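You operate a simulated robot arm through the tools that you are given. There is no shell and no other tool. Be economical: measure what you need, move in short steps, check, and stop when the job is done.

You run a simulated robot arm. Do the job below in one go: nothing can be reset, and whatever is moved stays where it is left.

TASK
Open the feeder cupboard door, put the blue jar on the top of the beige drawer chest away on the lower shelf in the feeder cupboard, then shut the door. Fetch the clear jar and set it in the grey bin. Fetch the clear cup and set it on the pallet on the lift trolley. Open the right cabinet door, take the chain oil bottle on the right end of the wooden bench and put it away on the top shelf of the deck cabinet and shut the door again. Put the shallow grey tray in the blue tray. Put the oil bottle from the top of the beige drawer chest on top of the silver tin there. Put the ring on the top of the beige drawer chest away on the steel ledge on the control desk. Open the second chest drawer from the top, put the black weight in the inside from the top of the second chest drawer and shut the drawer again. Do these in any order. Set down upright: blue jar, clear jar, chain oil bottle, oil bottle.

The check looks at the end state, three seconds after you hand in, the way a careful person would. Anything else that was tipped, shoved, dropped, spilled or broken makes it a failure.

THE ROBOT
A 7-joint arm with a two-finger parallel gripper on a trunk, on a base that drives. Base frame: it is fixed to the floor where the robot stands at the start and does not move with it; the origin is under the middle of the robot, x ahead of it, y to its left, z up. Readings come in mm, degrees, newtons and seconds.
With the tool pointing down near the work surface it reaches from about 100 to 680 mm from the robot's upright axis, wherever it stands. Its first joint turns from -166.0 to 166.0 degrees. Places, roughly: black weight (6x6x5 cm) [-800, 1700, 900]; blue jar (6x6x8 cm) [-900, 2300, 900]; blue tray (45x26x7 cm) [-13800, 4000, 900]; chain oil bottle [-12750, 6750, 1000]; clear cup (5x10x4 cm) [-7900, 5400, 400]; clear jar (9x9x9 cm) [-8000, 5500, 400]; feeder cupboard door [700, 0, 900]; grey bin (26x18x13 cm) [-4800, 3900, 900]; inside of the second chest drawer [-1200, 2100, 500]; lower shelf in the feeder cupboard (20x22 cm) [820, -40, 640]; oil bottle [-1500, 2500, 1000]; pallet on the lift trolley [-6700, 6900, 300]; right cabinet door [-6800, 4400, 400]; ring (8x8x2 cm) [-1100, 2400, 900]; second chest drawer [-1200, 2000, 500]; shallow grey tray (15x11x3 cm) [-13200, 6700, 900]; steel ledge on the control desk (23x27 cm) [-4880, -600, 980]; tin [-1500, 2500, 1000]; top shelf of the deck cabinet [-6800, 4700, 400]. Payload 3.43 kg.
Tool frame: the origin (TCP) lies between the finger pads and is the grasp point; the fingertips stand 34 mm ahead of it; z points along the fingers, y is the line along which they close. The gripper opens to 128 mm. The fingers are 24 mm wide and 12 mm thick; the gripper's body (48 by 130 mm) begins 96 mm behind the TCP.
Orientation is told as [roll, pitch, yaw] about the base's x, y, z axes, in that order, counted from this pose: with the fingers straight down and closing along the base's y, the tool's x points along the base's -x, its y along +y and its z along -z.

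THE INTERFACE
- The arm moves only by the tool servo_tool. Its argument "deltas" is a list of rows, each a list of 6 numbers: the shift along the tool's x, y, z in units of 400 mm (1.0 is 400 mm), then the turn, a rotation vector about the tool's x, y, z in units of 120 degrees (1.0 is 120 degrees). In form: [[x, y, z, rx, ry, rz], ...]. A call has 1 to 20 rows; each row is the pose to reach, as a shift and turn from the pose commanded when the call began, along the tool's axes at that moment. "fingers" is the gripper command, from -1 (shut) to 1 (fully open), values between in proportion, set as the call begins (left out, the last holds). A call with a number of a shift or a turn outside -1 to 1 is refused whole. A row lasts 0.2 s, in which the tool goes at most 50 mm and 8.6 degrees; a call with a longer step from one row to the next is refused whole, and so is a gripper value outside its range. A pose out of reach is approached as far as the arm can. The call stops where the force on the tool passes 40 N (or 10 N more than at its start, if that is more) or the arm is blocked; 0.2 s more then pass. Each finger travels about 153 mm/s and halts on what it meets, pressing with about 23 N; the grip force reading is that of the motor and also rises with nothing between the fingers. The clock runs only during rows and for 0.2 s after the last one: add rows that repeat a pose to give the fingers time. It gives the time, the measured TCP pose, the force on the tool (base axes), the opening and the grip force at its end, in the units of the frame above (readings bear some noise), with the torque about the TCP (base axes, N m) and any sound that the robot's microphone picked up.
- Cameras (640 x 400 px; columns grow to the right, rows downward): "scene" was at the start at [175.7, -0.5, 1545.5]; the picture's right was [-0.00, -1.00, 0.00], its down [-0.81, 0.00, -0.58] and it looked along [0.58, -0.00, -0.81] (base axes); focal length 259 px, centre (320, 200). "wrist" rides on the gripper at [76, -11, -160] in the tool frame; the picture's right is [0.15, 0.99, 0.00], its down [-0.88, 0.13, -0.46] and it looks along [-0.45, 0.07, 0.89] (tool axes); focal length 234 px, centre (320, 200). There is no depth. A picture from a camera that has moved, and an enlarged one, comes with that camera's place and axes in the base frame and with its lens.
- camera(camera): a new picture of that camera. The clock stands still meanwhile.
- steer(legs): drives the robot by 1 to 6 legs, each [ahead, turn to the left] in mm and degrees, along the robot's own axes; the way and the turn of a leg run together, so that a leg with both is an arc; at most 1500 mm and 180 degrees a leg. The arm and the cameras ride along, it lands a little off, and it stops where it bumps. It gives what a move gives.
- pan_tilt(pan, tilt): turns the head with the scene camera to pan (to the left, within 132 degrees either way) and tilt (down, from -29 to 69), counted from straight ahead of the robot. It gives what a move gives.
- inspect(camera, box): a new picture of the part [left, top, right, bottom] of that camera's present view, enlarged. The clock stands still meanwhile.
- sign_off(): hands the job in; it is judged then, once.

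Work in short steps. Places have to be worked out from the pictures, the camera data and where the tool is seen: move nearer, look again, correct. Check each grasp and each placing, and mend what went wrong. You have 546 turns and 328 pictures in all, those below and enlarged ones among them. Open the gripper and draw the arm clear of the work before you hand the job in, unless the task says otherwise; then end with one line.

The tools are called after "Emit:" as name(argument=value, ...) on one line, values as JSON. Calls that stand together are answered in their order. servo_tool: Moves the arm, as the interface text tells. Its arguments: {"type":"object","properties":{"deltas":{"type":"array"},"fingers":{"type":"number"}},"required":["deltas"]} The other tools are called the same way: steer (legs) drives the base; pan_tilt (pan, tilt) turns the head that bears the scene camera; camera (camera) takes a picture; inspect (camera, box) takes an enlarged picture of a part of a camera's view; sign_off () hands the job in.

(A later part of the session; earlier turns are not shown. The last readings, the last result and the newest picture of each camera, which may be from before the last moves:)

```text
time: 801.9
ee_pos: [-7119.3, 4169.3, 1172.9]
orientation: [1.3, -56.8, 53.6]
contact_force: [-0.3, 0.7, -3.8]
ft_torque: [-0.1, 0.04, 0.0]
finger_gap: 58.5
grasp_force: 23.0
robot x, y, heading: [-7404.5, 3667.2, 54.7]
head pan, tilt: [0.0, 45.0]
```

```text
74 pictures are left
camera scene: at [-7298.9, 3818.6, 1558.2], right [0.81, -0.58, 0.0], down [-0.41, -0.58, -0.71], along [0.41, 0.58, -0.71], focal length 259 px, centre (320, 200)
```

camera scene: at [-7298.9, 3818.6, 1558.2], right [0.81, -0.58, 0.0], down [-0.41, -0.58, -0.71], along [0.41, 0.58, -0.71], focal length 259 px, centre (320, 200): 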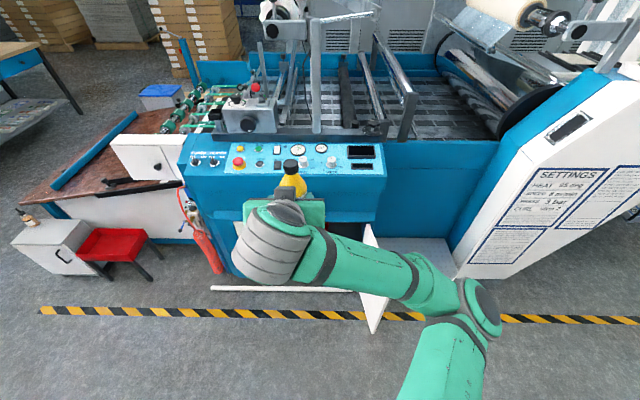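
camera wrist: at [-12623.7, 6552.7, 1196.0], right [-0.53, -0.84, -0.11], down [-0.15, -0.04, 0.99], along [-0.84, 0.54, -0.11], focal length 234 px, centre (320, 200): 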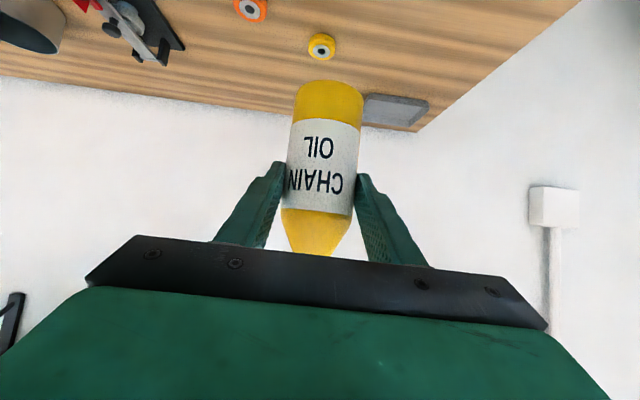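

I lower the bottle in front of the cabinet in two moves, keeping it left of the open door.

Emit:
servo_tool(deltas=[[0.077, -0.044, 0.05, 0, 0, 0], [0.154, -0.087, 0.1, 0, 0, 0], [0.23, -0.131, 0.15, 0, 0, 0], [0.308, -0.174, 0.2, 0, 0, 0], [0.385, -0.218, 0.25, 0, 0, 0], [0.46, -0.262, 0.3, 0, 0, 0], [0.538, -0.305, 0.35, 0, 0, 0], [0.615, -0.349, 0.4, 0, 0, 0], [0.692, -0.3925, 0.45, 0, 0, 0]])

Emit:
servo_tool(deltas=[[0.07, 0, 0.045, 0, 0, 0], [0.14, 0, 0.09, 0, 0, 0], [0.21, 0, 0.135, 0, 0, 0], [0.28, 0, 0.18, 0, 0, 0], [0.35, 0, 0.227, 0, 0, 0], [0.42, 0, 0.273, 0, 0, 0], [0.5, 0, 0.325, 0, 0, 0], [0.56, 0, 0.364, 0, 0, 0]])

Emit:
camera(camera="wrist")

Emit:
camera(camera="scene")

```text
time: 803.9
ee_pos: [-6995.0, 4077.2, 841.7]
orientation: [1.3, -56.9, 53.6]
contact_force: [1.0, 0.1, -3.9]
ft_torque: [-0.06, 0.08, 0.02]
finger_gap: 58.5
grasp_force: 23.5
out of reach, approached as far as the arm can: row 1, 2, 3, 4
robot x, y, heading: [-7407.6, 3669.2, 54.5]
head pan, tilt: [0.0, 45.0]
```

```text
time: 805.7
ee_pos: [-6995.7, 4081.2, 572.0]
orientation: [1.5, -56.9, 53.5]
contact_force: [0.2, 0.6, -4.2]
ft_torque: [-0.08, 0.03, 0.0]
finger_gap: 58.5
grasp_force: 23.2
robot x, y, heading: [-7406.3, 3663.6, 54.4]
head pan, tilt: [0.0, 45.0]
```

```text
73 pictures are left
camera wrist: at [-7087.7, 3930.9, 595.8], right [-0.85, 0.51, -0.11], down [-0.04, 0.15, 0.99], along [0.52, 0.85, -0.11], focal length 234 px, centre (320, 200)
```

wrist: 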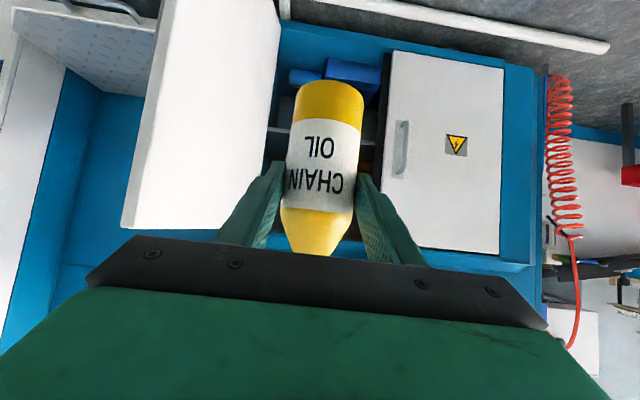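

```text
72 pictures are left
camera scene: at [-7298.8, 3818.5, 1558.2], right [0.81, -0.58, 0.0], down [-0.41, -0.58, -0.71], along [0.41, 0.58, -0.71], focal length 259 px, centre (320, 200)
```

scene: 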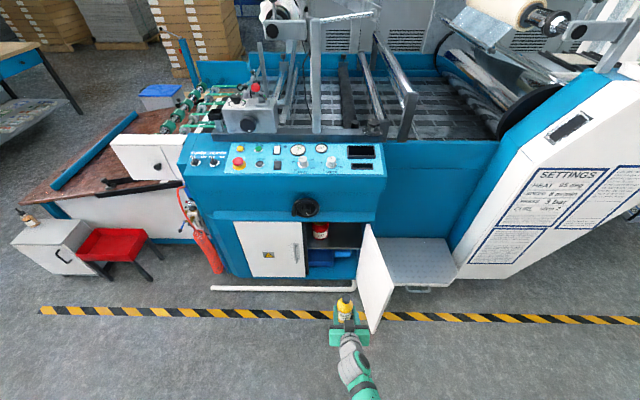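

The bottle is at u≈8041 before the opening. I zoom into the cabinet to fix shelf height and neighbours.

Emit:
inspect(camera="scene", box=[280, 200, 400, 300])

```text
4.00 times, centred on (340, 250) of scene
camera zoom: at [-7298.8, 3818.5, 1558.2], right [0.81, -0.58, 0.0], down [-0.41, -0.58, -0.71], along [0.41, 0.58, -0.71], focal length 1035 px, centre (240, 0)
```

zoom: 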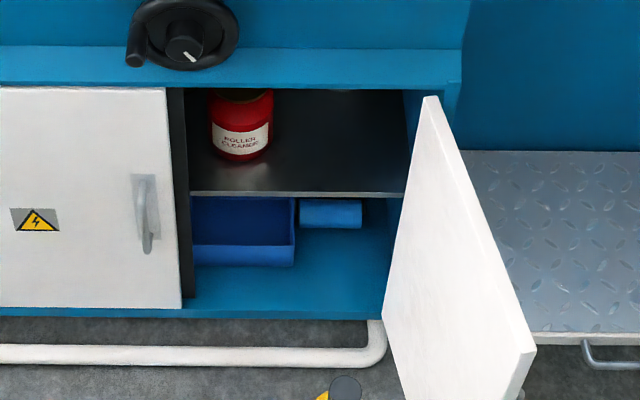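

Shelf z≈402; interior u 7933–8216, red can at u≈8152, pot at the back. Target: u≈8030, v≈-510. I lower to z≈507 and drive 250 mm forward.

Emit:
servo_tool(deltas=[[0.045, -0.01, 0.03, 0, 0, 0], [0.09, -0.02, 0.06, 0, 0, 0], [0.136, -0.028, 0.0886, 0, 0, 0]])

Emit:
steer(legs=[[0, -1.6], [250, 0]])

Emit:
camera(camera="wrist")

```text
time: 806.5
ee_pos: [-6988.2, 4074.3, 508.6]
orientation: [1.2, -56.8, 53.6]
contact_force: [0.0, -0.1, -3.1]
ft_torque: [-0.06, 0.03, 0.02]
finger_gap: 58.6
grasp_force: 23.1
robot x, y, heading: [-7404.7, 3667.9, 54.4]
head pan, tilt: [0.0, 45.0]
```

```text
time: 808.7
ee_pos: [-6828.5, 4262.4, 508.0]
orientation: [1.2, -56.9, 52.2]
contact_force: [0.5, 0.0, -2.8]
ft_torque: [-0.04, 0.03, -0.02]
finger_gap: 58.6
grasp_force: 22.2
robot x, y, heading: [-7256.2, 3869.2, 53.2]
head pan, tilt: [0.0, 45.0]
```

```text
70 pictures are left
camera wrist: at [-6925.5, 4115.3, 531.8], right [-0.84, 0.53, -0.11], down [-0.04, 0.15, 0.99], along [0.54, 0.83, -0.11], focal length 234 px, centre (320, 200)
```

wrist: 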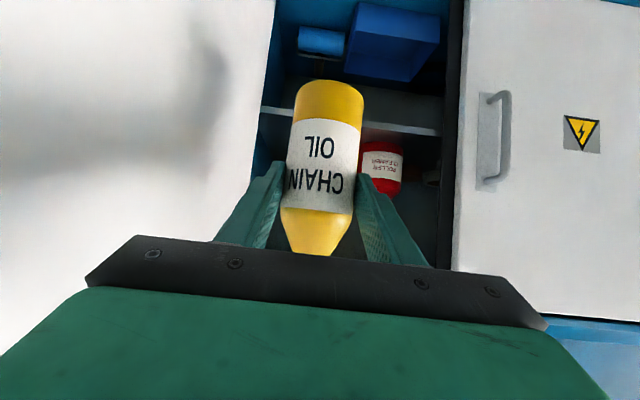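

Clear on both sides. I move the bottle straight in by about 215 mm.

Emit:
servo_tool(deltas=[[-0.05, 0.004, 0.065, 0, 0, 0], [-0.1, 0.008, 0.135, 0, 0, 0], [-0.15, 0.012, 0.21, 0, 0, 0], [-0.2, 0.016, 0.29, 0, 0, 0], [-0.25, 0.02, 0.37, 0, 0, 0], [-0.293, 0.024, 0.447, 0, 0, 0]])

Emit:
camera(camera="wrist")

Emit:
inspect(camera="scene", box=[270, 240, 430, 380])

```text
time: 810.1
ee_pos: [-6706.0, 4438.6, 506.4]
orientation: [1.1, -56.7, 52.1]
contact_force: [0.3, -0.1, -3.6]
ft_torque: [-0.01, 0.0, 0.03]
finger_gap: 58.3
grasp_force: 22.6
robot x, y, heading: [-7258.4, 3863.7, 52.6]
head pan, tilt: [0.0, 45.0]
```

```text
69 pictures are left
camera wrist: at [-6803.1, 4291.1, 531.0], right [-0.84, 0.53, -0.11], down [-0.03, 0.15, 0.99], along [0.54, 0.83, -0.11], focal length 234 px, centre (320, 200)
```

wrist: 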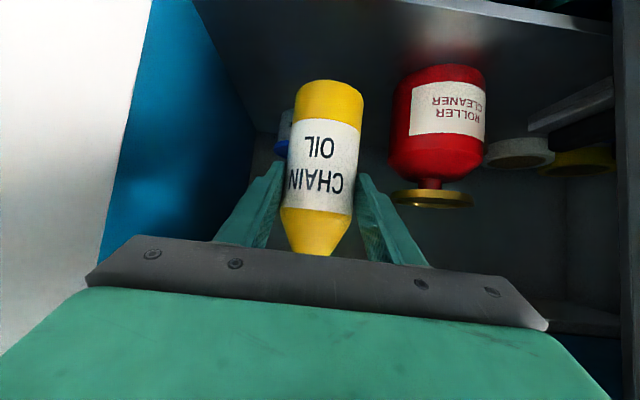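

```text
2.86 times, centred on (350, 310) of scene
camera zoom: at [-7145.2, 4013.6, 1558.2], right [0.8, -0.6, 0.0], down [-0.43, -0.56, -0.71], along [0.43, 0.56, -0.71], focal length 739 px, centre (234, -114)
```

zoom: 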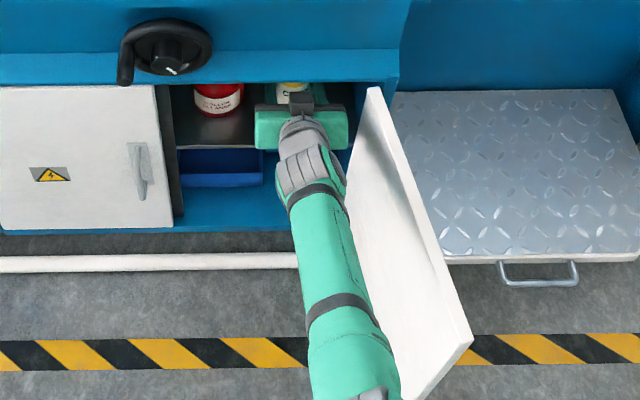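

The bottle is inside with gaps to the can and pot. I lower in small steps to the shelf.

Emit:
servo_tool(deltas=[[0.0105, 0, 0.007, 0, 0, 0], [0.021, 0, 0.0138, 0, 0, 0], [0.0315, 0, 0.0207, 0, 0, 0], [0.036, 0, 0.0237, 0, 0, 0], [0.036, 0, 0.0237, 0, 0, 0]])

Emit:
servo_tool(deltas=[[0.0084, 0, 0.0055, 0, 0, 0], [0.0168, 0, 0.011, 0, 0, 0], [0.025, 0, 0.0165, 0, 0, 0], [0.025, 0, 0.0165, 0, 0, 0]])

```text
time: 811.3
ee_pos: [-6708.1, 4439.4, 491.0]
orientation: [1.3, -56.9, 52.1]
contact_force: [0.0, 0.1, -3.5]
ft_torque: [-0.04, 0.03, 0.02]
finger_gap: 58.6
grasp_force: 23.4
robot x, y, heading: [-7255.3, 3860.6, 53.2]
head pan, tilt: [0.0, 45.0]
```

```text
time: 812.3
ee_pos: [-6708.8, 4439.9, 478.9]
orientation: [1.1, -56.9, 52.1]
contact_force: [0.1, -0.8, -3.8]
ft_torque: [-0.06, 0.06, -0.03]
finger_gap: 58.3
grasp_force: 23.4
robot x, y, heading: [-7256.8, 3864.2, 53.2]
head pan, tilt: [0.0, 45.0]
```

No contact yet at z 479; I continue down.

Emit:
servo_tool(deltas=[[0.0084, 0, 0.0055, 0, 0, 0], [0.0168, 0, 0.011, 0, 0, 0], [0.025, 0, 0.0165, 0, 0, 0], [0.025, 0, 0.0165, 0, 0, 0]])

Emit:
camera(camera="wrist")

```text
time: 813.3
ee_pos: [-6709.4, 4440.7, 467.8]
orientation: [1.3, -57.0, 52.1]
contact_force: [-0.5, -0.4, -2.8]
ft_torque: [-0.03, 0.03, -0.01]
finger_gap: 58.4
grasp_force: 23.3
robot x, y, heading: [-7253.8, 3865.7, 53.0]
head pan, tilt: [0.0, 45.0]
```

```text
67 pictures are left
camera wrist: at [-6806.2, 4292.7, 491.5], right [-0.84, 0.53, -0.11], down [-0.04, 0.15, 0.99], along [0.54, 0.83, -0.11], focal length 234 px, centre (320, 200)
```

wrist: 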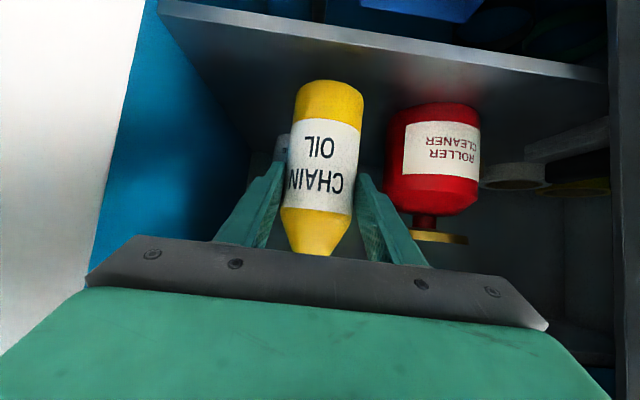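

The bottle base looks within a few millimetres of the shelf. I lower in 3 mm steps.

Emit:
servo_tool(deltas=[[0.0063, 0, 0.0041, 0, 0, 0], [0.0126, 0, 0.0083, 0, 0, 0], [0.016, 0, 0.0105, 0, 0, 0], [0.016, 0, 0.0105, 0, 0, 0]])

Emit:
servo_tool(deltas=[[0.0063, 0, 0.0041, 0, 0, 0], [0.0105, 0, 0.007, 0, 0, 0], [0.0105, 0, 0.007, 0, 0, 0]])

```text
time: 814.3
ee_pos: [-6711.1, 4440.5, 467.7]
orientation: [1.1, -56.8, 52.1]
contact_force: [0.6, -0.6, -3.1]
ft_torque: [-0.1, 0.07, 0.0]
finger_gap: 58.5
grasp_force: 23.2
out of reach, approached as far as the arm can: row 2, 3, 4
robot x, y, heading: [-7254.3, 3864.8, 53.1]
head pan, tilt: [0.0, 45.0]
```

```text
time: 815.1
ee_pos: [-6712.8, 4439.6, 465.7]
orientation: [1.2, -56.9, 52.1]
contact_force: [-0.2, 0.0, -3.0]
ft_torque: [-0.07, 0.09, 0.0]
finger_gap: 58.3
grasp_force: 22.9
out of reach, approached as far as the arm can: row 1, 2, 3
robot x, y, heading: [-7252.4, 3867.3, 53.4]
head pan, tilt: [0.0, 45.0]
```

The arm has hit its low limit here. I draw the bottle back 50 mm (slightly raised), move the base 60 mm closer, and try again.

Emit:
servo_tool(deltas=[[-0.03, 0, -0.022, 0, 0, 0], [0.005, 0, -0.075, 0, 0, 0], [0.0365, 0, -0.125, 0, 0, 0], [0.0365, 0, -0.125, 0, 0, 0]])

Emit:
steer(legs=[[60, 0]])

Emit:
camera(camera="wrist")

```text
time: 816.1
ee_pos: [-6742.1, 4399.3, 478.7]
orientation: [1.2, -56.9, 52.3]
contact_force: [0.0, -1.1, -3.5]
ft_torque: [-0.06, 0.01, -0.01]
finger_gap: 58.6
grasp_force: 22.9
robot x, y, heading: [-7253.5, 3865.6, 53.3]
head pan, tilt: [0.0, 45.0]
```

```text
time: 817.1
ee_pos: [-6707.5, 4445.3, 479.7]
orientation: [1.2, -56.8, 52.1]
contact_force: [0.6, 0.7, -1.8]
ft_torque: [-0.06, 0.05, 0.02]
finger_gap: 58.7
grasp_force: 23.3
robot x, y, heading: [-7220.1, 3910.6, 52.8]
head pan, tilt: [0.0, 45.0]
```

```text
66 pictures are left
camera wrist: at [-6804.2, 4298.4, 503.3], right [-0.84, 0.53, -0.11], down [-0.04, 0.15, 0.99], along [0.54, 0.83, -0.11], focal length 234 px, centre (320, 200)
```

wrist: 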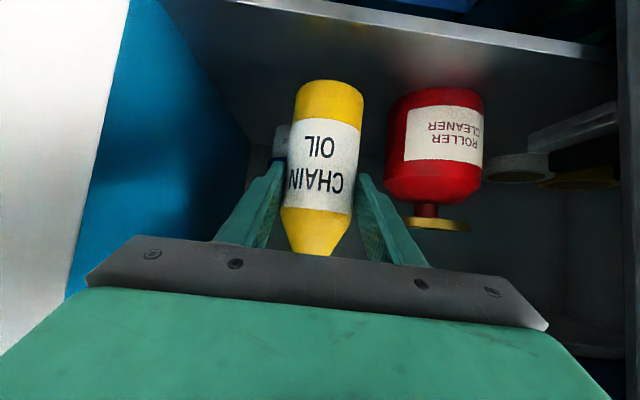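

The bottle is back in place with more arm range. I lower again in steps.

Emit:
servo_tool(deltas=[[0.0105, 0, 0.007, 0, 0, 0], [0.021, 0, 0.0138, 0, 0, 0], [0.029, 0, 0.019, 0, 0, 0], [0.029, 0, 0.019, 0, 0, 0]])

Emit:
servo_tool(deltas=[[0.0063, 0, 0.0041, 0, 0, 0], [0.0126, 0, 0.0083, 0, 0, 0], [0.017, 0, 0.011, 0, 0, 0], [0.017, 0, 0.011, 0, 0, 0]])

```text
time: 818.1
ee_pos: [-6708.9, 4444.7, 465.4]
orientation: [1.4, -56.9, 52.1]
contact_force: [-0.1, -0.3, -3.6]
ft_torque: [-0.07, 0.06, 0.01]
finger_gap: 58.6
grasp_force: 23.0
robot x, y, heading: [-7220.6, 3916.5, 52.7]
head pan, tilt: [0.0, 45.0]
```

```text
time: 819.1
ee_pos: [-6707.1, 4444.4, 458.3]
orientation: [1.2, -56.9, 52.1]
contact_force: [0.9, 0.3, -3.9]
ft_torque: [-0.09, 0.04, -0.03]
finger_gap: 58.5
grasp_force: 23.0
robot x, y, heading: [-7222.2, 3916.7, 52.9]
head pan, tilt: [0.0, 45.0]
```

Emit:
servo_tool(deltas=[[0.0063, 0, 0.0041, 0, 0, 0], [0.0126, 0, 0.0083, 0, 0, 0], [0.019, 0, 0.0124, 0, 0, 0], [0.019, 0, 0.0124, 0, 0, 0]])

Emit:
camera(camera="wrist")

```text
time: 820.1
ee_pos: [-6707.1, 4447.8, 451.9]
orientation: [1.3, -57.2, 52.4]
contact_force: [1.0, 5.3, 22.4]
ft_torque: [0.34, -0.72, 0.18]
finger_gap: 58.8
grasp_force: 22.7
robot x, y, heading: [-7218.8, 3910.9, 52.8]
head pan, tilt: [0.0, 45.0]
```

```text
65 pictures are left
camera wrist: at [-6803.2, 4300.7, 474.0], right [-0.84, 0.53, -0.11], down [-0.04, 0.15, 0.99], along [0.54, 0.84, -0.1], focal length 234 px, centre (320, 200)
```

wrist: 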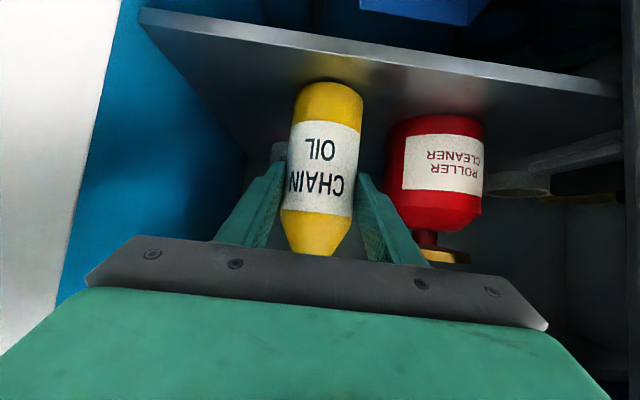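

The bottle stands on the shelf (22 N). I open slightly and back straight out.

Emit:
servo_tool(deltas=[[-0.002, 0, -0.0013, 0, 0, 0], [-0.002, 0, -0.0013, 0, 0, 0], [-0.002, 0, -0.0013, 0, 0, 0]], fingers=0.12)

Emit:
servo_tool(deltas=[[0, 0, -0.05, 0, 0, 0], [0.01, 0, -0.13, 0, 0, 0], [0.03, 0, -0.22, 0, 0, 0], [0.08, 0, -0.31, 0, 0, 0], [0.13, 0, -0.4, 0, 0, 0], [0.18, 0, -0.49, 0, 0, 0], [0.22, 0, -0.58, 0, 0, 0]])

Emit:
camera(camera="wrist")

```text
time: 820.9
ee_pos: [-6708.1, 4446.2, 448.2]
orientation: [1.1, -56.8, 52.1]
contact_force: [1.1, 0.7, 0.6]
ft_torque: [-0.03, 0.02, 0.03]
finger_gap: 71.6
grasp_force: 0.0
robot x, y, heading: [-7218.9, 3910.6, 52.8]
head pan, tilt: [0.0, 45.0]
```

```text
time: 821.9
ee_pos: [-6892.0, 4456.5, 498.0]
orientation: [-0.7, -57.0, 70.7]
contact_force: [18.7, -12.0, 6.4]
ft_torque: [0.17, 0.01, -0.54]
finger_gap: 59.3
grasp_force: 0.1
robot x, y, heading: [-7222.7, 3913.4, 52.7]
head pan, tilt: [0.0, 45.0]
stopped in row 5: the force on the tool passed its limit at 49 N (the readings are from after the stop); the commanded pose is now the measured one
```

```text
64 pictures are left
camera wrist: at [-6942.6, 4288.4, 521.8], right [-0.96, 0.26, -0.13], down [-0.1, 0.14, 0.99], along [0.28, 0.95, -0.1], focal length 234 px, centre (320, 200)
```

wrist: 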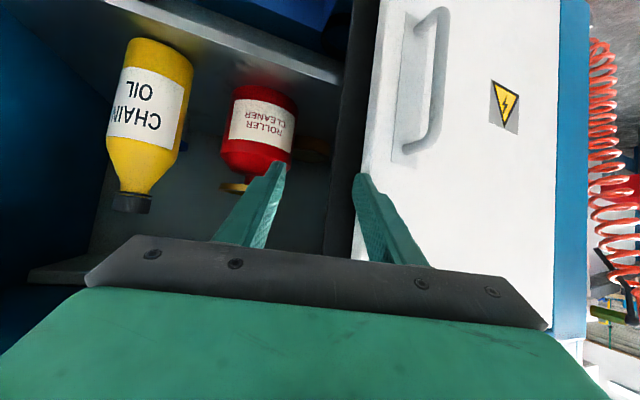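

The arm's posture shifted during the exit and the hand drifted left against the left door's edge; bottle and can still stand as before. I ease right and back straight out.

Emit:
servo_tool(deltas=[[0, -0.03, 0, 0, 0, 0], [0, -0.06, 0, 0, 0, 0], [0.03, -0.06, -0.046, 0, 0, 0], [0.07, -0.06, -0.108, 0, 0, 0], [0.12, -0.06, -0.185, 0, 0, 0], [0.17, -0.06, -0.262, 0, 0, 0], [0.22, -0.06, -0.339, 0, 0, 0]])

Emit:
camera(camera="wrist")

Emit:
camera(camera="scene")

```text
time: 823.5
ee_pos: [-6928.9, 4303.6, 491.0]
orientation: [-0.1, -55.6, 70.9]
contact_force: [0.6, -0.2, -0.7]
ft_torque: [-0.03, -0.03, -0.01]
finger_gap: 71.6
grasp_force: 0.1
out of reach, approached as far as the arm can: row 7
robot x, y, heading: [-7222.0, 3911.7, 52.7]
head pan, tilt: [0.0, 45.0]
```

```text
63 pictures are left
camera wrist: at [-6978.3, 4135.5, 519.6], right [-0.96, 0.25, -0.12], down [-0.08, 0.16, 0.98], along [0.27, 0.96, -0.13], focal length 234 px, centre (320, 200)
```

wrist: 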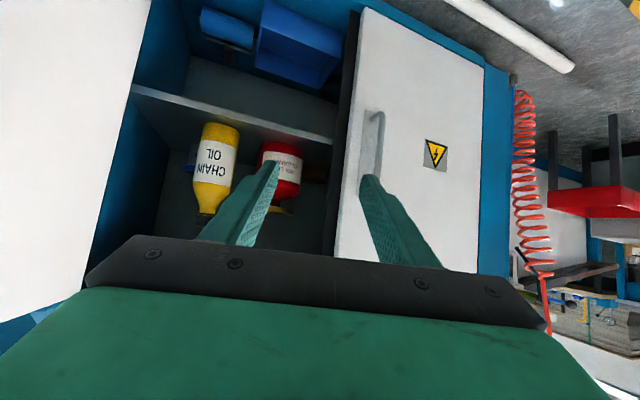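

```text
62 pictures are left
camera scene: at [-7110.2, 4060.1, 1558.2], right [0.8, -0.6, 0.0], down [-0.43, -0.56, -0.71], along [0.43, 0.56, -0.71], focal length 259 px, centre (320, 200)
```

scene: 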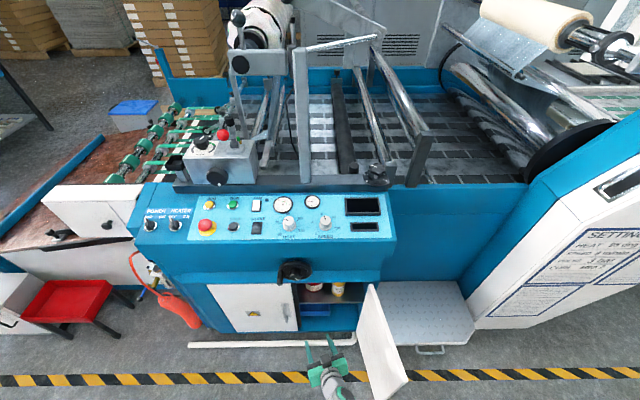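

Bottle and can stand upright on the shelf. Now to shut the door: I back the robot up 330 mm, then bring the closed fingers around the right (outer) side of the door.

Emit:
steer(legs=[[-330, 0]])

Emit:
servo_tool(deltas=[[-0.03, -0.03, -0.02, 0.01, 0, 0.01], [-0.07, -0.09, -0.045, 0.026, 0, 0.018], [-0.1, -0.16, -0.065, 0.042, 0, 0.028], [-0.12, -0.24, -0.08, 0.058, 0, 0.039], [-0.13, -0.33, -0.085, 0.075, 0, 0.05], [-0.14, -0.42, -0.095, 0.09, 0, 0.06], [-0.15, -0.52, -0.105, 0.107, 0, 0.071], [-0.16, -0.62, -0.11, 0.124, 0, 0.083], [-0.165, -0.72, -0.11, 0.124, 0, 0.083], [-0.17, -0.8, -0.11, 0.124, 0, 0.083]], fingers=-1)

Emit:
camera(camera="wrist")

Emit:
camera(camera="scene")

```text
time: 825.7
ee_pos: [-7131.4, 4034.1, 492.5]
orientation: [-0.2, -55.8, 70.6]
contact_force: [-0.1, -0.3, 0.5]
ft_torque: [0.0, 0.01, -0.01]
finger_gap: 71.9
grasp_force: 0.2
robot x, y, heading: [-7419.6, 3644.1, 53.2]
head pan, tilt: [0.0, 45.0]
```

```text
time: 827.9
ee_pos: [-6828.7, 3929.5, 571.3]
orientation: [-0.6, -55.6, 53.0]
contact_force: [-0.4, 0.8, 0.5]
ft_torque: [0.01, -0.03, 0.06]
finger_gap: 0.0
grasp_force: 23.2
robot x, y, heading: [-7425.1, 3644.1, 52.9]
head pan, tilt: [0.0, 45.0]
```

```text
61 pictures are left
camera wrist: at [-6928.1, 3784.9, 599.4], right [-0.84, 0.54, -0.13], down [-0.03, 0.18, 0.98], along [0.55, 0.83, -0.13], focal length 234 px, centre (320, 200)
```

wrist: 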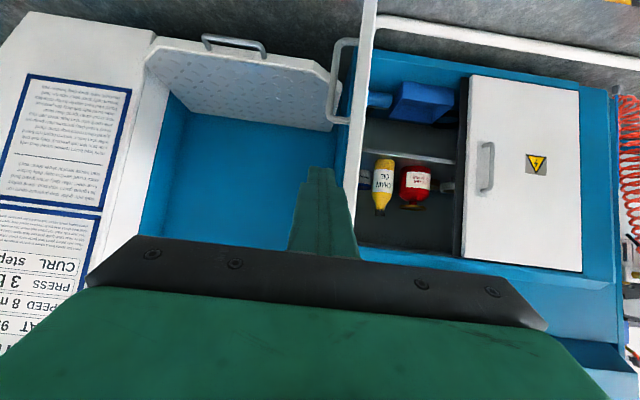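

```text
60 pictures are left
camera scene: at [-7313.6, 3790.8, 1558.2], right [0.8, -0.6, 0.0], down [-0.43, -0.56, -0.71], along [0.43, 0.56, -0.71], focal length 259 px, centre (320, 200)
```

scene: 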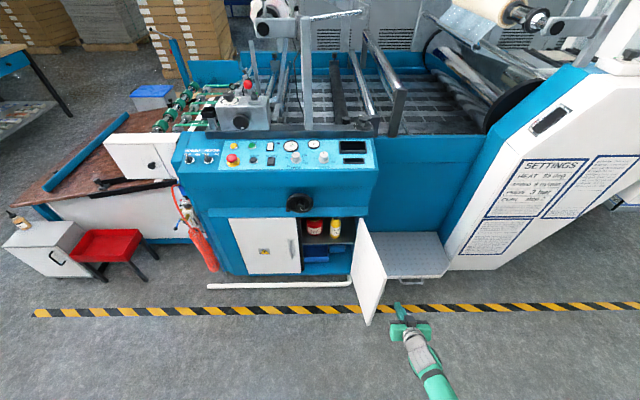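

The open door is edge-on just left of the fingers. I move forward beside it and sweep it closed along its arc.

Emit:
servo_tool(deltas=[[-0.0636, 0.0075, 0.0928, 0, 0, 0], [-0.124, 0.015, 0.1815, 0, 0, 0], [-0.172, 0.0225, 0.2516, 0, 0, 0], [-0.178, 0.075, 0.26, 0, 0, 0], [-0.181, 0.1175, 0.264, 0, 0, 0], [-0.1766, 0.15, 0.258, 0, 0, 0], [-0.175, 0.1825, 0.256, 0, 0, 0], [-0.174, 0.215, 0.254, 0, 0, 0], [-0.174, 0.2475, 0.254, 0, 0, 0], [-0.175, 0.285, 0.256, 0, 0, 0], [-0.178, 0.32, 0.26, 0, 0, 0], [-0.18, 0.3575, 0.263, 0, 0, 0], [-0.185, 0.3925, 0.27, 0, 0, 0], [-0.191, 0.4275, 0.2785, 0, 0, 0], [-0.196, 0.4625, 0.287, 0, 0, 0], [-0.205, 0.495, 0.299, 0, 0, 0], [-0.213, 0.5275, 0.311, 0, 0, 0], [-0.223, 0.56, 0.326, 0, 0, 0]])

Emit:
camera(camera="scene")

```text
time: 831.7
ee_pos: [-6911.5, 4190.9, 573.5]
orientation: [-0.5, -55.8, 52.9]
contact_force: [-1.4, 0.1, 0.8]
ft_torque: [-0.04, 0.0, -0.02]
finger_gap: 0.0
grasp_force: 22.2
robot x, y, heading: [-7426.6, 3647.6, 53.1]
head pan, tilt: [0.0, 45.0]
```

```text
59 pictures are left
camera scene: at [-7313.5, 3790.8, 1558.2], right [0.8, -0.6, 0.0], down [-0.43, -0.56, -0.71], along [0.43, 0.56, -0.71], focal length 259 px, centre (320, 200)
```

scene: 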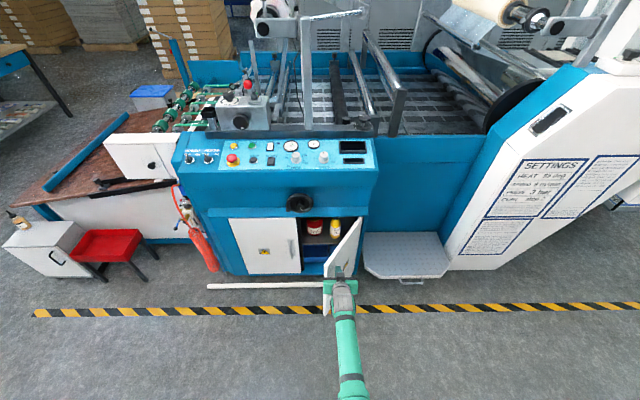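

Door at about 55°. I continue the push inward until it seats.

Emit:
servo_tool(deltas=[[-0.018, 0.0225, 0.027, 0, 0, 0], [-0.037, 0.045, 0.0536, 0, 0, 0], [-0.0537, 0.065, 0.078, 0, 0, 0], [-0.073, 0.0825, 0.107, 0, 0, 0], [-0.093, 0.0975, 0.136, 0, 0, 0], [-0.113, 0.1125, 0.165, 0, 0, 0], [-0.131, 0.12, 0.192, 0, 0, 0], [-0.15, 0.1275, 0.219, 0, 0, 0], [-0.167, 0.1325, 0.243, 0, 0, 0], [-0.184, 0.135, 0.268, 0, 0, 0], [-0.2, 0.14, 0.293, 0, 0, 0], [-0.2175, 0.1425, 0.3176, 0, 0, 0], [-0.233, 0.145, 0.34, 0, 0, 0], [-0.249, 0.1475, 0.363, 0, 0, 0], [-0.264, 0.15, 0.386, 0, 0, 0], [-0.278, 0.15, 0.406, 0, 0, 0], [-0.291, 0.15, 0.425, 0, 0, 0], [-0.302, 0.15, 0.441, 0, 0, 0]])

Emit:
camera(camera="scene")

```text
time: 835.5
ee_pos: [-6859.3, 4361.7, 587.5]
orientation: [-0.5, -55.7, 52.8]
contact_force: [-1.1, -0.3, -0.3]
ft_torque: [0.03, 0.03, 0.0]
finger_gap: 0.1
grasp_force: 22.8
out of reach, approached as far as the arm can: row 13, 14, 15, 16, 17, 18
robot x, y, heading: [-7422.2, 3642.2, 52.9]
head pan, tilt: [0.0, 45.0]
```

```text
58 pictures are left
camera scene: at [-7313.5, 3790.9, 1558.2], right [0.8, -0.6, 0.0], down [-0.43, -0.56, -0.71], along [0.43, 0.56, -0.71], focal length 259 px, centre (320, 200)
```

scene: 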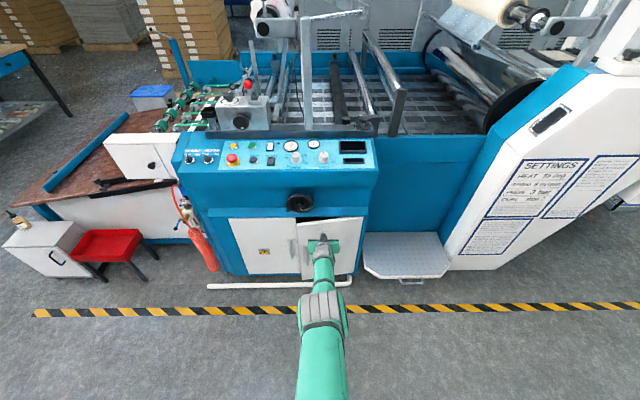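

Nearly shut, but the arm is at full stretch. I bring the command back to the actual pose and nudge the base forward 35 mm.

Emit:
servo_tool(deltas=[[0.066, 0, -0.097, 0, 0, 0], [0.066, 0, -0.097, 0, 0, 0]])

Emit:
steer(legs=[[35, 0]])

Emit:
inspect(camera="scene", box=[210, 180, 390, 300])

```text
time: 836.1
ee_pos: [-6874.0, 4343.9, 564.5]
orientation: [-0.5, -55.6, 53.0]
contact_force: [0.0, 0.4, 0.1]
ft_torque: [-0.04, 0.02, 0.01]
finger_gap: 0.0
grasp_force: 22.7
out of reach, approached as far as the arm can: row 1, 2
robot x, y, heading: [-7423.9, 3646.1, 52.9]
head pan, tilt: [0.0, 45.0]
```

```text
time: 837.0
ee_pos: [-6853.3, 4373.7, 564.4]
orientation: [-0.5, -55.7, 53.0]
contact_force: [-0.4, 0.3, 0.5]
ft_torque: [-0.02, -0.01, 0.02]
finger_gap: 0.0
grasp_force: 23.3
robot x, y, heading: [-7402.3, 3671.3, 52.8]
head pan, tilt: [0.0, 45.0]
```

```text
3.33 times, centred on (300, 240) of scene
camera zoom: at [-7292.3, 3819.0, 1558.2], right [0.8, -0.6, 0.0], down [-0.43, -0.56, -0.71], along [0.43, 0.56, -0.71], focal length 862 px, centre (387, 67)
```

zoom: 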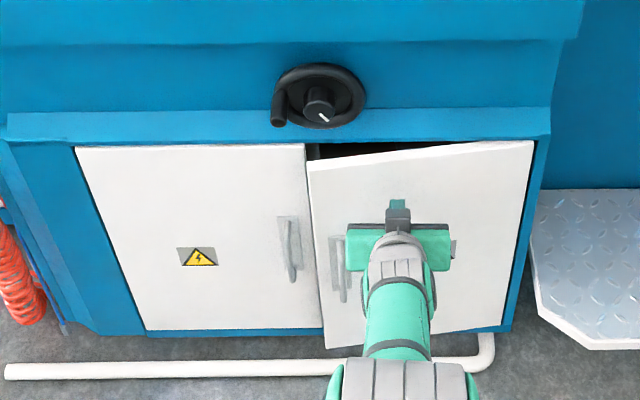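

About 10° remain. I nudge the base 40 mm further.

Emit:
steer(legs=[[40, 0]])

Emit:
inspect(camera="scene", box=[210, 180, 390, 300])

```text
time: 837.9
ee_pos: [-6829.0, 4403.6, 564.2]
orientation: [-0.5, -55.7, 52.9]
contact_force: [-0.4, 0.3, 0.1]
ft_torque: [-0.01, -0.02, -0.01]
finger_gap: 0.0
grasp_force: 22.8
robot x, y, heading: [-7380.4, 3703.4, 52.9]
head pan, tilt: [0.0, 45.0]
```

```text
3.33 times, centred on (300, 240) of scene
camera zoom: at [-7268.6, 3850.5, 1558.2], right [0.8, -0.6, 0.0], down [-0.43, -0.56, -0.71], along [0.43, 0.56, -0.71], focal length 862 px, centre (387, 67)
```

zoom: 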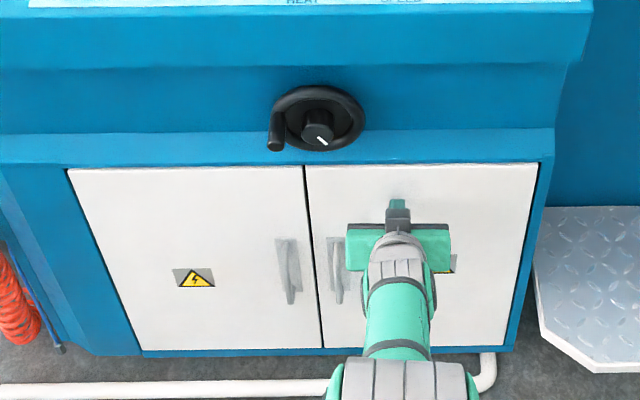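

The door is flush. I give it a small press to seat it, then back off.

Emit:
servo_tool(deltas=[[-0.006, 0, 0.009, 0, 0, 0], [-0.012, 0, 0.018, 0, 0, 0]])

Emit:
steer(legs=[[-350, 0]])

Emit:
servo_tool(deltas=[[-0.08, 0, -0.06, 0, 0, 0], [-0.16, 0, -0.12, 0, 0, 0], [-0.24, 0, -0.18, 0, 0.03, 0], [-0.32, 0, -0.24, 0, 0.06, 0], [-0.4, 0, -0.3, 0, 0.09, 0], [-0.48, 0, -0.36, 0, 0.12, 0], [-0.56, 0, -0.42, 0, 0.15, 0], [-0.64, 0, -0.48, 0, 0.19, 0], [-0.72, 0, -0.54, 0, 0.23, 0], [-0.8, 0, -0.6, 0, 0.26, 0]])

Emit:
inspect(camera="scene", box=[210, 150, 410, 300])

```text
time: 838.5
ee_pos: [-6827.1, 4404.4, 564.6]
orientation: [-0.4, -55.3, 52.8]
contact_force: [-19.9, -29.6, 4.8]
ft_torque: [0.0, 0.23, -0.07]
finger_gap: 0.0
grasp_force: 22.9
out of reach, approached as far as the arm can: row 2
robot x, y, heading: [-7379.1, 3702.8, 53.0]
head pan, tilt: [0.0, 45.0]
```

```text
time: 840.7
ee_pos: [-7037.1, 4136.3, 567.7]
orientation: [-0.5, -55.7, 53.3]
contact_force: [-0.3, 0.0, 0.4]
ft_torque: [-0.03, -0.01, 0.02]
finger_gap: 0.1
grasp_force: 23.0
robot x, y, heading: [-7587.1, 3424.2, 53.3]
head pan, tilt: [0.0, 45.0]
```

```text
time: 842.9
ee_pos: [-6988.1, 4207.2, 948.0]
orientation: [-0.3, -24.4, 53.0]
contact_force: [-0.4, 0.6, -0.6]
ft_torque: [0.01, 0.01, -0.01]
finger_gap: 0.1
grasp_force: 23.0
out of reach, approached as far as the arm can: row 1, 2, 3, 4, 5, 6, 7, 8, 9, 10
robot x, y, heading: [-7584.7, 3429.9, 53.2]
head pan, tilt: [0.0, 45.0]
```

```text
2.67 times, centred on (310, 225) of scene
camera zoom: at [-7476.5, 3575.6, 1558.1], right [0.8, -0.6, 0.0], down [-0.42, -0.57, -0.71], along [0.42, 0.57, -0.71], focal length 690 px, centre (347, 133)
```

zoom: 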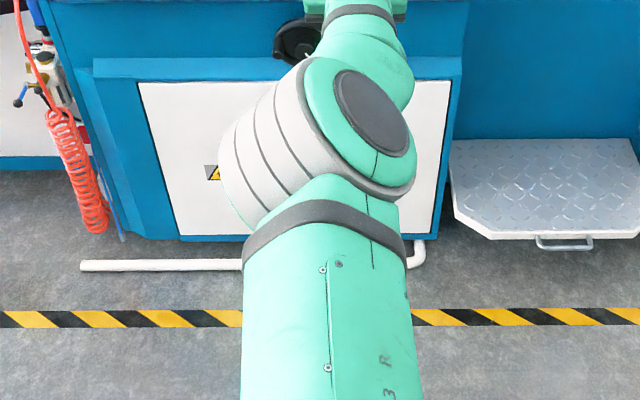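

The cabinet is shut. Last item: the shallow grey tray on the wooden bench. I drive back down the aisle to the bench.

Emit:
steer(legs=[[0, 98], [1500, 0], [1500, 0], [1500, 0], [740, 0], [0, -8.3]])

Emit:
pan_tilt(pan=0, tilt=40)

Emit:
camera(camera="scene")

```text
time: 873.4
ee_pos: [-13034.1, 6410.5, 948.5]
orientation: [-0.3, -24.7, 144.6]
contact_force: [-0.3, -0.3, 0.1]
ft_torque: [-0.01, 0.0, -0.02]
finger_gap: 0.0
grasp_force: 22.8
robot x, y, heading: [-12238.8, 5826.7, 144.6]
head pan, tilt: [0.0, 45.0]
```

```text
time: 874.1
ee_pos: [-13035.6, 6411.0, 949.2]
orientation: [-0.2, -24.7, 144.4]
contact_force: [-0.1, -0.2, 0.2]
ft_torque: [0.01, 0.02, 0.02]
finger_gap: 0.0
grasp_force: 23.3
robot x, y, heading: [-12239.7, 5835.7, 144.6]
head pan, tilt: [0.0, 40.0]
```

```text
54 pictures are left
camera scene: at [-12396.0, 5941.8, 1565.4], right [0.58, 0.81, 0.0], down [0.52, -0.37, -0.77], along [-0.62, 0.45, -0.64], focal length 259 px, centre (320, 200)
```

scene: 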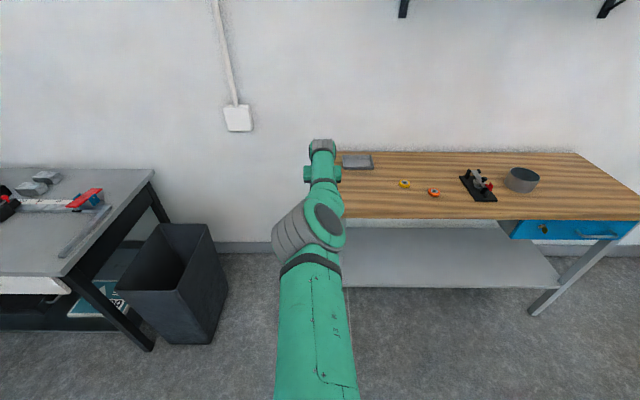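

I retract and raise the arm, pointing the tool down.

Emit:
servo_tool(deltas=[[0.0, 0, -0.1, 0, 0.02, 0], [0.03, 0, -0.2, 0, 0.04, 0], [0.09, 0, -0.3, 0, 0.06, 0], [0.16, 0, -0.39, 0, 0.08, 0], [0.23, 0, -0.48, 0, 0.1, 0], [0.3, 0, -0.57, 0, 0.12, 0], [0.37, 0, -0.65, 0, 0.14, 0], [0.44, 0, -0.72, 0, 0.17, 0], [0.51, 0, -0.78, 0, 0.19, 0], [0.585, 0, -0.82, 0, 0.206, 0]], fingers=1)

Emit:
servo_tool(deltas=[[0, 0, 0, 0, 0, 0.07], [0, 0, 0, 0, 0, 0.14], [0, 0, 0, 0, 0, 0.21], [0, 0, 0, 0, 0, 0.28], [0, 0, 0, 0, 0, 0.35], [0, 0, 0, 0, 0, 0.42], [0, 0, 0, 0, 0, 0.49], [0, 0, 0, 0, 0, 0.56], [0, 0, 0, 0, 0, 0.63], [0, 0, 0, 0, 0, 0.7], [0, 0, 0, 0, 0, 0.76]])

```text
time: 876.3
ee_pos: [-12925.4, 6342.3, 1190.3]
orientation: [-0.2, 0.2, 144.3]
contact_force: [-0.5, -0.4, 0.8]
ft_torque: [0.09, 0.08, 0.01]
finger_gap: 128.0
grasp_force: 0.0
out of reach, approached as far as the arm can: row 1, 2, 3, 4, 5, 6, 7, 8, 9, 10
robot x, y, heading: [-12238.4, 5830.3, 144.5]
head pan, tilt: [0.0, 40.0]
```

```text
time: 878.7
ee_pos: [-12930.7, 6340.6, 1187.8]
orientation: [0.0, -0.3, 53.1]
contact_force: [-0.1, 0.2, 0.9]
ft_torque: [0.06, 0.01, 0.02]
finger_gap: 127.9
grasp_force: 0.0
out of reach, approached as far as the arm can: row 3, 4, 5, 6, 7, 8, 9, 10, 11
robot x, y, heading: [-12240.4, 5831.2, 144.3]
head pan, tilt: [0.0, 40.0]
```

The tool points down with its closing line along the tray's short side. I drive 380 mm closer to the bench.

Emit:
steer(legs=[[0, -1.6], [380, 0]])

Emit:
camera(camera="wrist")

```text
time: 881.5
ee_pos: [-13227.6, 6598.9, 1184.9]
orientation: [0.1, -0.3, 51.3]
contact_force: [0.1, 0.4, -0.7]
ft_torque: [-0.02, 0.01, -0.02]
finger_gap: 128.1
grasp_force: 0.1
robot x, y, heading: [-12551.4, 6069.2, 142.5]
head pan, tilt: [0.0, 40.0]
```

```text
53 pictures are left
camera wrist: at [-13266.6, 6533.1, 1345.8], right [-0.86, 0.5, 0.0], down [0.45, 0.77, 0.46], along [0.23, 0.4, -0.89], focal length 234 px, centre (320, 200)
```

wrist: 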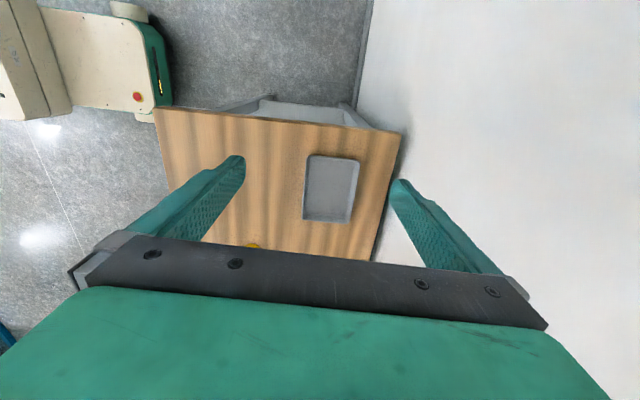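

Tray centre is at (-13186,6719). To shorten the reach, I pull the hand back toward the robot, then drive 200 mm forward.

Emit:
servo_tool(deltas=[[-0.05, -0.06, 0, 0, 0, 0], [-0.1, -0.12, 0, 0, 0, 0], [-0.15, -0.18, 0, 0, 0, 0], [-0.2, -0.24, 0, 0, 0, 0], [-0.25, -0.3, 0, 0, 0, 0], [-0.28, -0.36, 0, 0, 0, 0], [-0.3, -0.395, 0, 0, 0, 0]])

Emit:
steer(legs=[[200, 0]])

Emit:
camera(camera="wrist")

```text
time: 883.1
ee_pos: [-13028.8, 6595.4, 1186.4]
orientation: [0.0, -0.3, 51.3]
contact_force: [0.1, 0.5, 0.0]
ft_torque: [0.02, -0.03, -0.01]
finger_gap: 128.2
grasp_force: 0.0
robot x, y, heading: [-12550.8, 6068.8, 143.0]
head pan, tilt: [0.0, 40.0]
```

```text
time: 884.7
ee_pos: [-13188.2, 6717.8, 1187.0]
orientation: [0.0, -0.3, 51.2]
contact_force: [0.3, -1.0, -0.7]
ft_torque: [0.0, 0.0, -0.02]
finger_gap: 127.8
grasp_force: 0.0
robot x, y, heading: [-12712.0, 6191.1, 142.6]
head pan, tilt: [0.0, 40.0]
```

```text
52 pictures are left
camera wrist: at [-13228.4, 6652.4, 1346.1], right [-0.86, 0.51, 0.0], down [0.45, 0.77, 0.46], along [0.23, 0.4, -0.89], focal length 234 px, centre (320, 200)
```

wrist: 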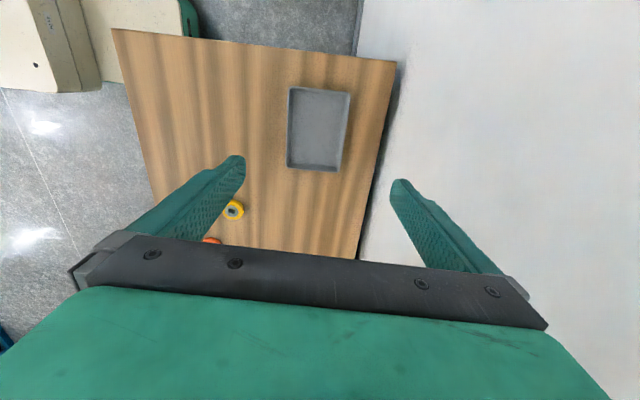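

Exactly above the tray. I descend to z≈970 and check the alignment.

Emit:
servo_tool(deltas=[[0, 0, 0.11, 0, 0, 0], [0, 0, 0.22, 0, 0, 0], [0, 0, 0.33, 0, 0, 0], [0, 0, 0.44, 0, 0, 0], [0, 0, 0.54, 0, 0, 0]])

Emit:
camera(camera="wrist")

```text
time: 885.9
ee_pos: [-13187.5, 6720.6, 972.6]
orientation: [0.0, -0.2, 51.1]
contact_force: [-0.7, -0.4, -0.5]
ft_torque: [0.0, -0.01, -0.01]
finger_gap: 127.9
grasp_force: 0.1
robot x, y, heading: [-12710.6, 6192.9, 142.8]
head pan, tilt: [0.0, 40.0]
```

```text
51 pictures are left
camera wrist: at [-13228.5, 6653.5, 1131.7], right [-0.86, 0.51, 0.0], down [0.45, 0.77, 0.46], along [0.23, 0.4, -0.89], focal length 234 px, centre (320, 200)
```

wrist: 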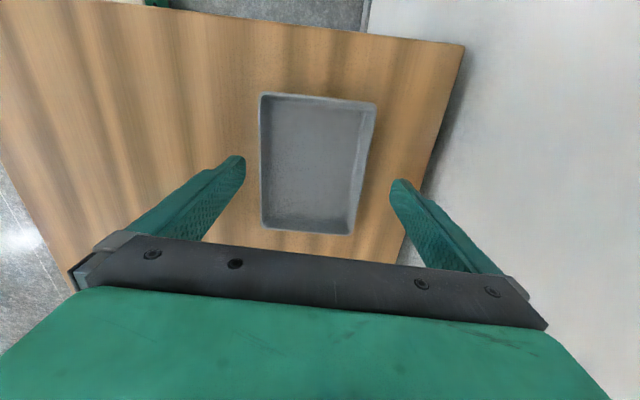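

I shift 6 mm and descend to put the fingertips beside the tray's walls.

Emit:
servo_tool(deltas=[[0, -0.008, 0.03, 0, 0, 0], [0, -0.016, 0.06, 0, 0, 0], [0, -0.016, 0.09, 0, 0, 0], [0, -0.016, 0.112, 0, 0, 0], [0, -0.016, 0.112, 0, 0, 0]])

Emit:
camera(camera="wrist")

```text
time: 887.1
ee_pos: [-13185.4, 6717.1, 925.4]
orientation: [-0.1, -0.3, 51.2]
contact_force: [0.1, -0.2, -1.1]
ft_torque: [0.0, -0.03, 0.02]
finger_gap: 128.0
grasp_force: 0.0
robot x, y, heading: [-12713.9, 6191.4, 142.7]
head pan, tilt: [0.0, 40.0]
```

```text
50 pictures are left
camera wrist: at [-13224.1, 6650.5, 1084.9], right [-0.86, 0.51, 0.0], down [0.45, 0.77, 0.46], along [0.23, 0.4, -0.89], focal length 234 px, centre (320, 200)
```

wrist: 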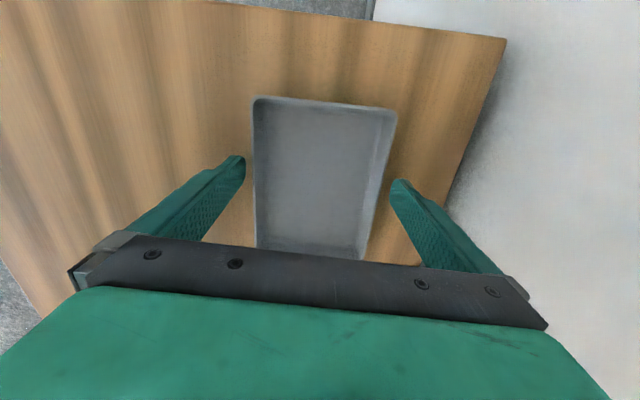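

The tray fits between the fingers. I close and lift a little.

Emit:
servo_tool(deltas=[[0, 0, 0, 0, 0, 0], [0, 0, 0, 0, 0, 0], [0, 0, 0, 0, 0, 0]], fingers=0.3)

Emit:
servo_tool(deltas=[[0, 0, -0.04, 0, 0, 0], [0, 0, -0.1, 0, 0, 0], [0, 0, -0.18, 0, 0, 0], [0, 0, -0.28, 0, 0, 0], [0, 0, -0.38, 0, 0, 0], [0, 0, -0.48, 0, 0, 0], [0, 0, -0.56, 0, 0, 0]])

Emit:
camera(camera="wrist")

```text
time: 887.9
ee_pos: [-13183.4, 6717.5, 926.4]
orientation: [0.0, -0.3, 51.3]
contact_force: [0.1, -0.4, -1.1]
ft_torque: [0.0, -0.03, 0.02]
finger_gap: 109.7
grasp_force: 23.5
robot x, y, heading: [-12712.5, 6193.3, 142.6]
head pan, tilt: [0.0, 40.0]
```

```text
time: 889.5
ee_pos: [-13184.2, 6714.3, 1148.8]
orientation: [-0.1, -0.3, 51.3]
contact_force: [-0.3, 0.5, -0.7]
ft_torque: [-0.06, 0.03, 0.04]
finger_gap: 109.8
grasp_force: 23.3
robot x, y, heading: [-12715.2, 6195.5, 142.5]
head pan, tilt: [0.0, 40.0]
```

```text
49 pictures are left
camera wrist: at [-13224.3, 6648.4, 1307.5], right [-0.86, 0.51, 0.0], down [0.45, 0.77, 0.46], along [0.23, 0.4, -0.89], focal length 234 px, centre (320, 200)
```

wrist: 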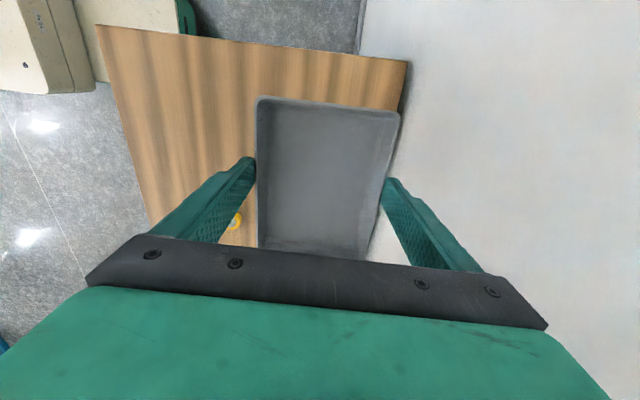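

The tray is held level. I back away from the bench and look toward the blue tray's place.

Emit:
steer(legs=[[-900, 0], [0, 90]])

Emit:
pan_tilt(pan=0, tilt=20)

Emit:
camera(camera="scene")

```text
time: 898.6
ee_pos: [-12525.3, 5178.1, 1147.1]
orientation: [0.0, -0.4, 140.6]
contact_force: [-0.1, 0.8, -0.9]
ft_torque: [0.01, -0.02, 0.01]
finger_gap: 109.2
grasp_force: 22.5
robot x, y, heading: [-11996.2, 5646.1, -128.1]
head pan, tilt: [0.0, 40.0]
```

```text
time: 899.4
ee_pos: [-12526.0, 5179.1, 1147.6]
orientation: [0.0, -0.3, 140.4]
contact_force: [0.4, 0.5, -1.0]
ft_torque: [0.0, 0.01, 0.01]
finger_gap: 109.3
grasp_force: 23.0
robot x, y, heading: [-11997.4, 5644.4, -128.1]
head pan, tilt: [0.0, 20.0]
```

```text
48 pictures are left
camera scene: at [-12121.2, 5487.5, 1596.8], right [-0.79, 0.62, 0.0], down [0.21, 0.27, -0.94], along [-0.58, -0.74, -0.34], focal length 259 px, centre (320, 200)
```

scene: 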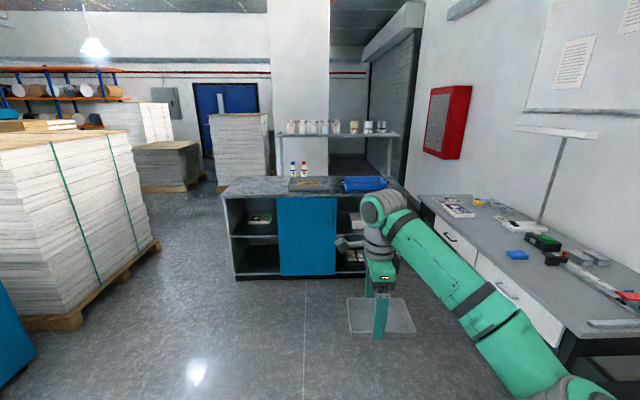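

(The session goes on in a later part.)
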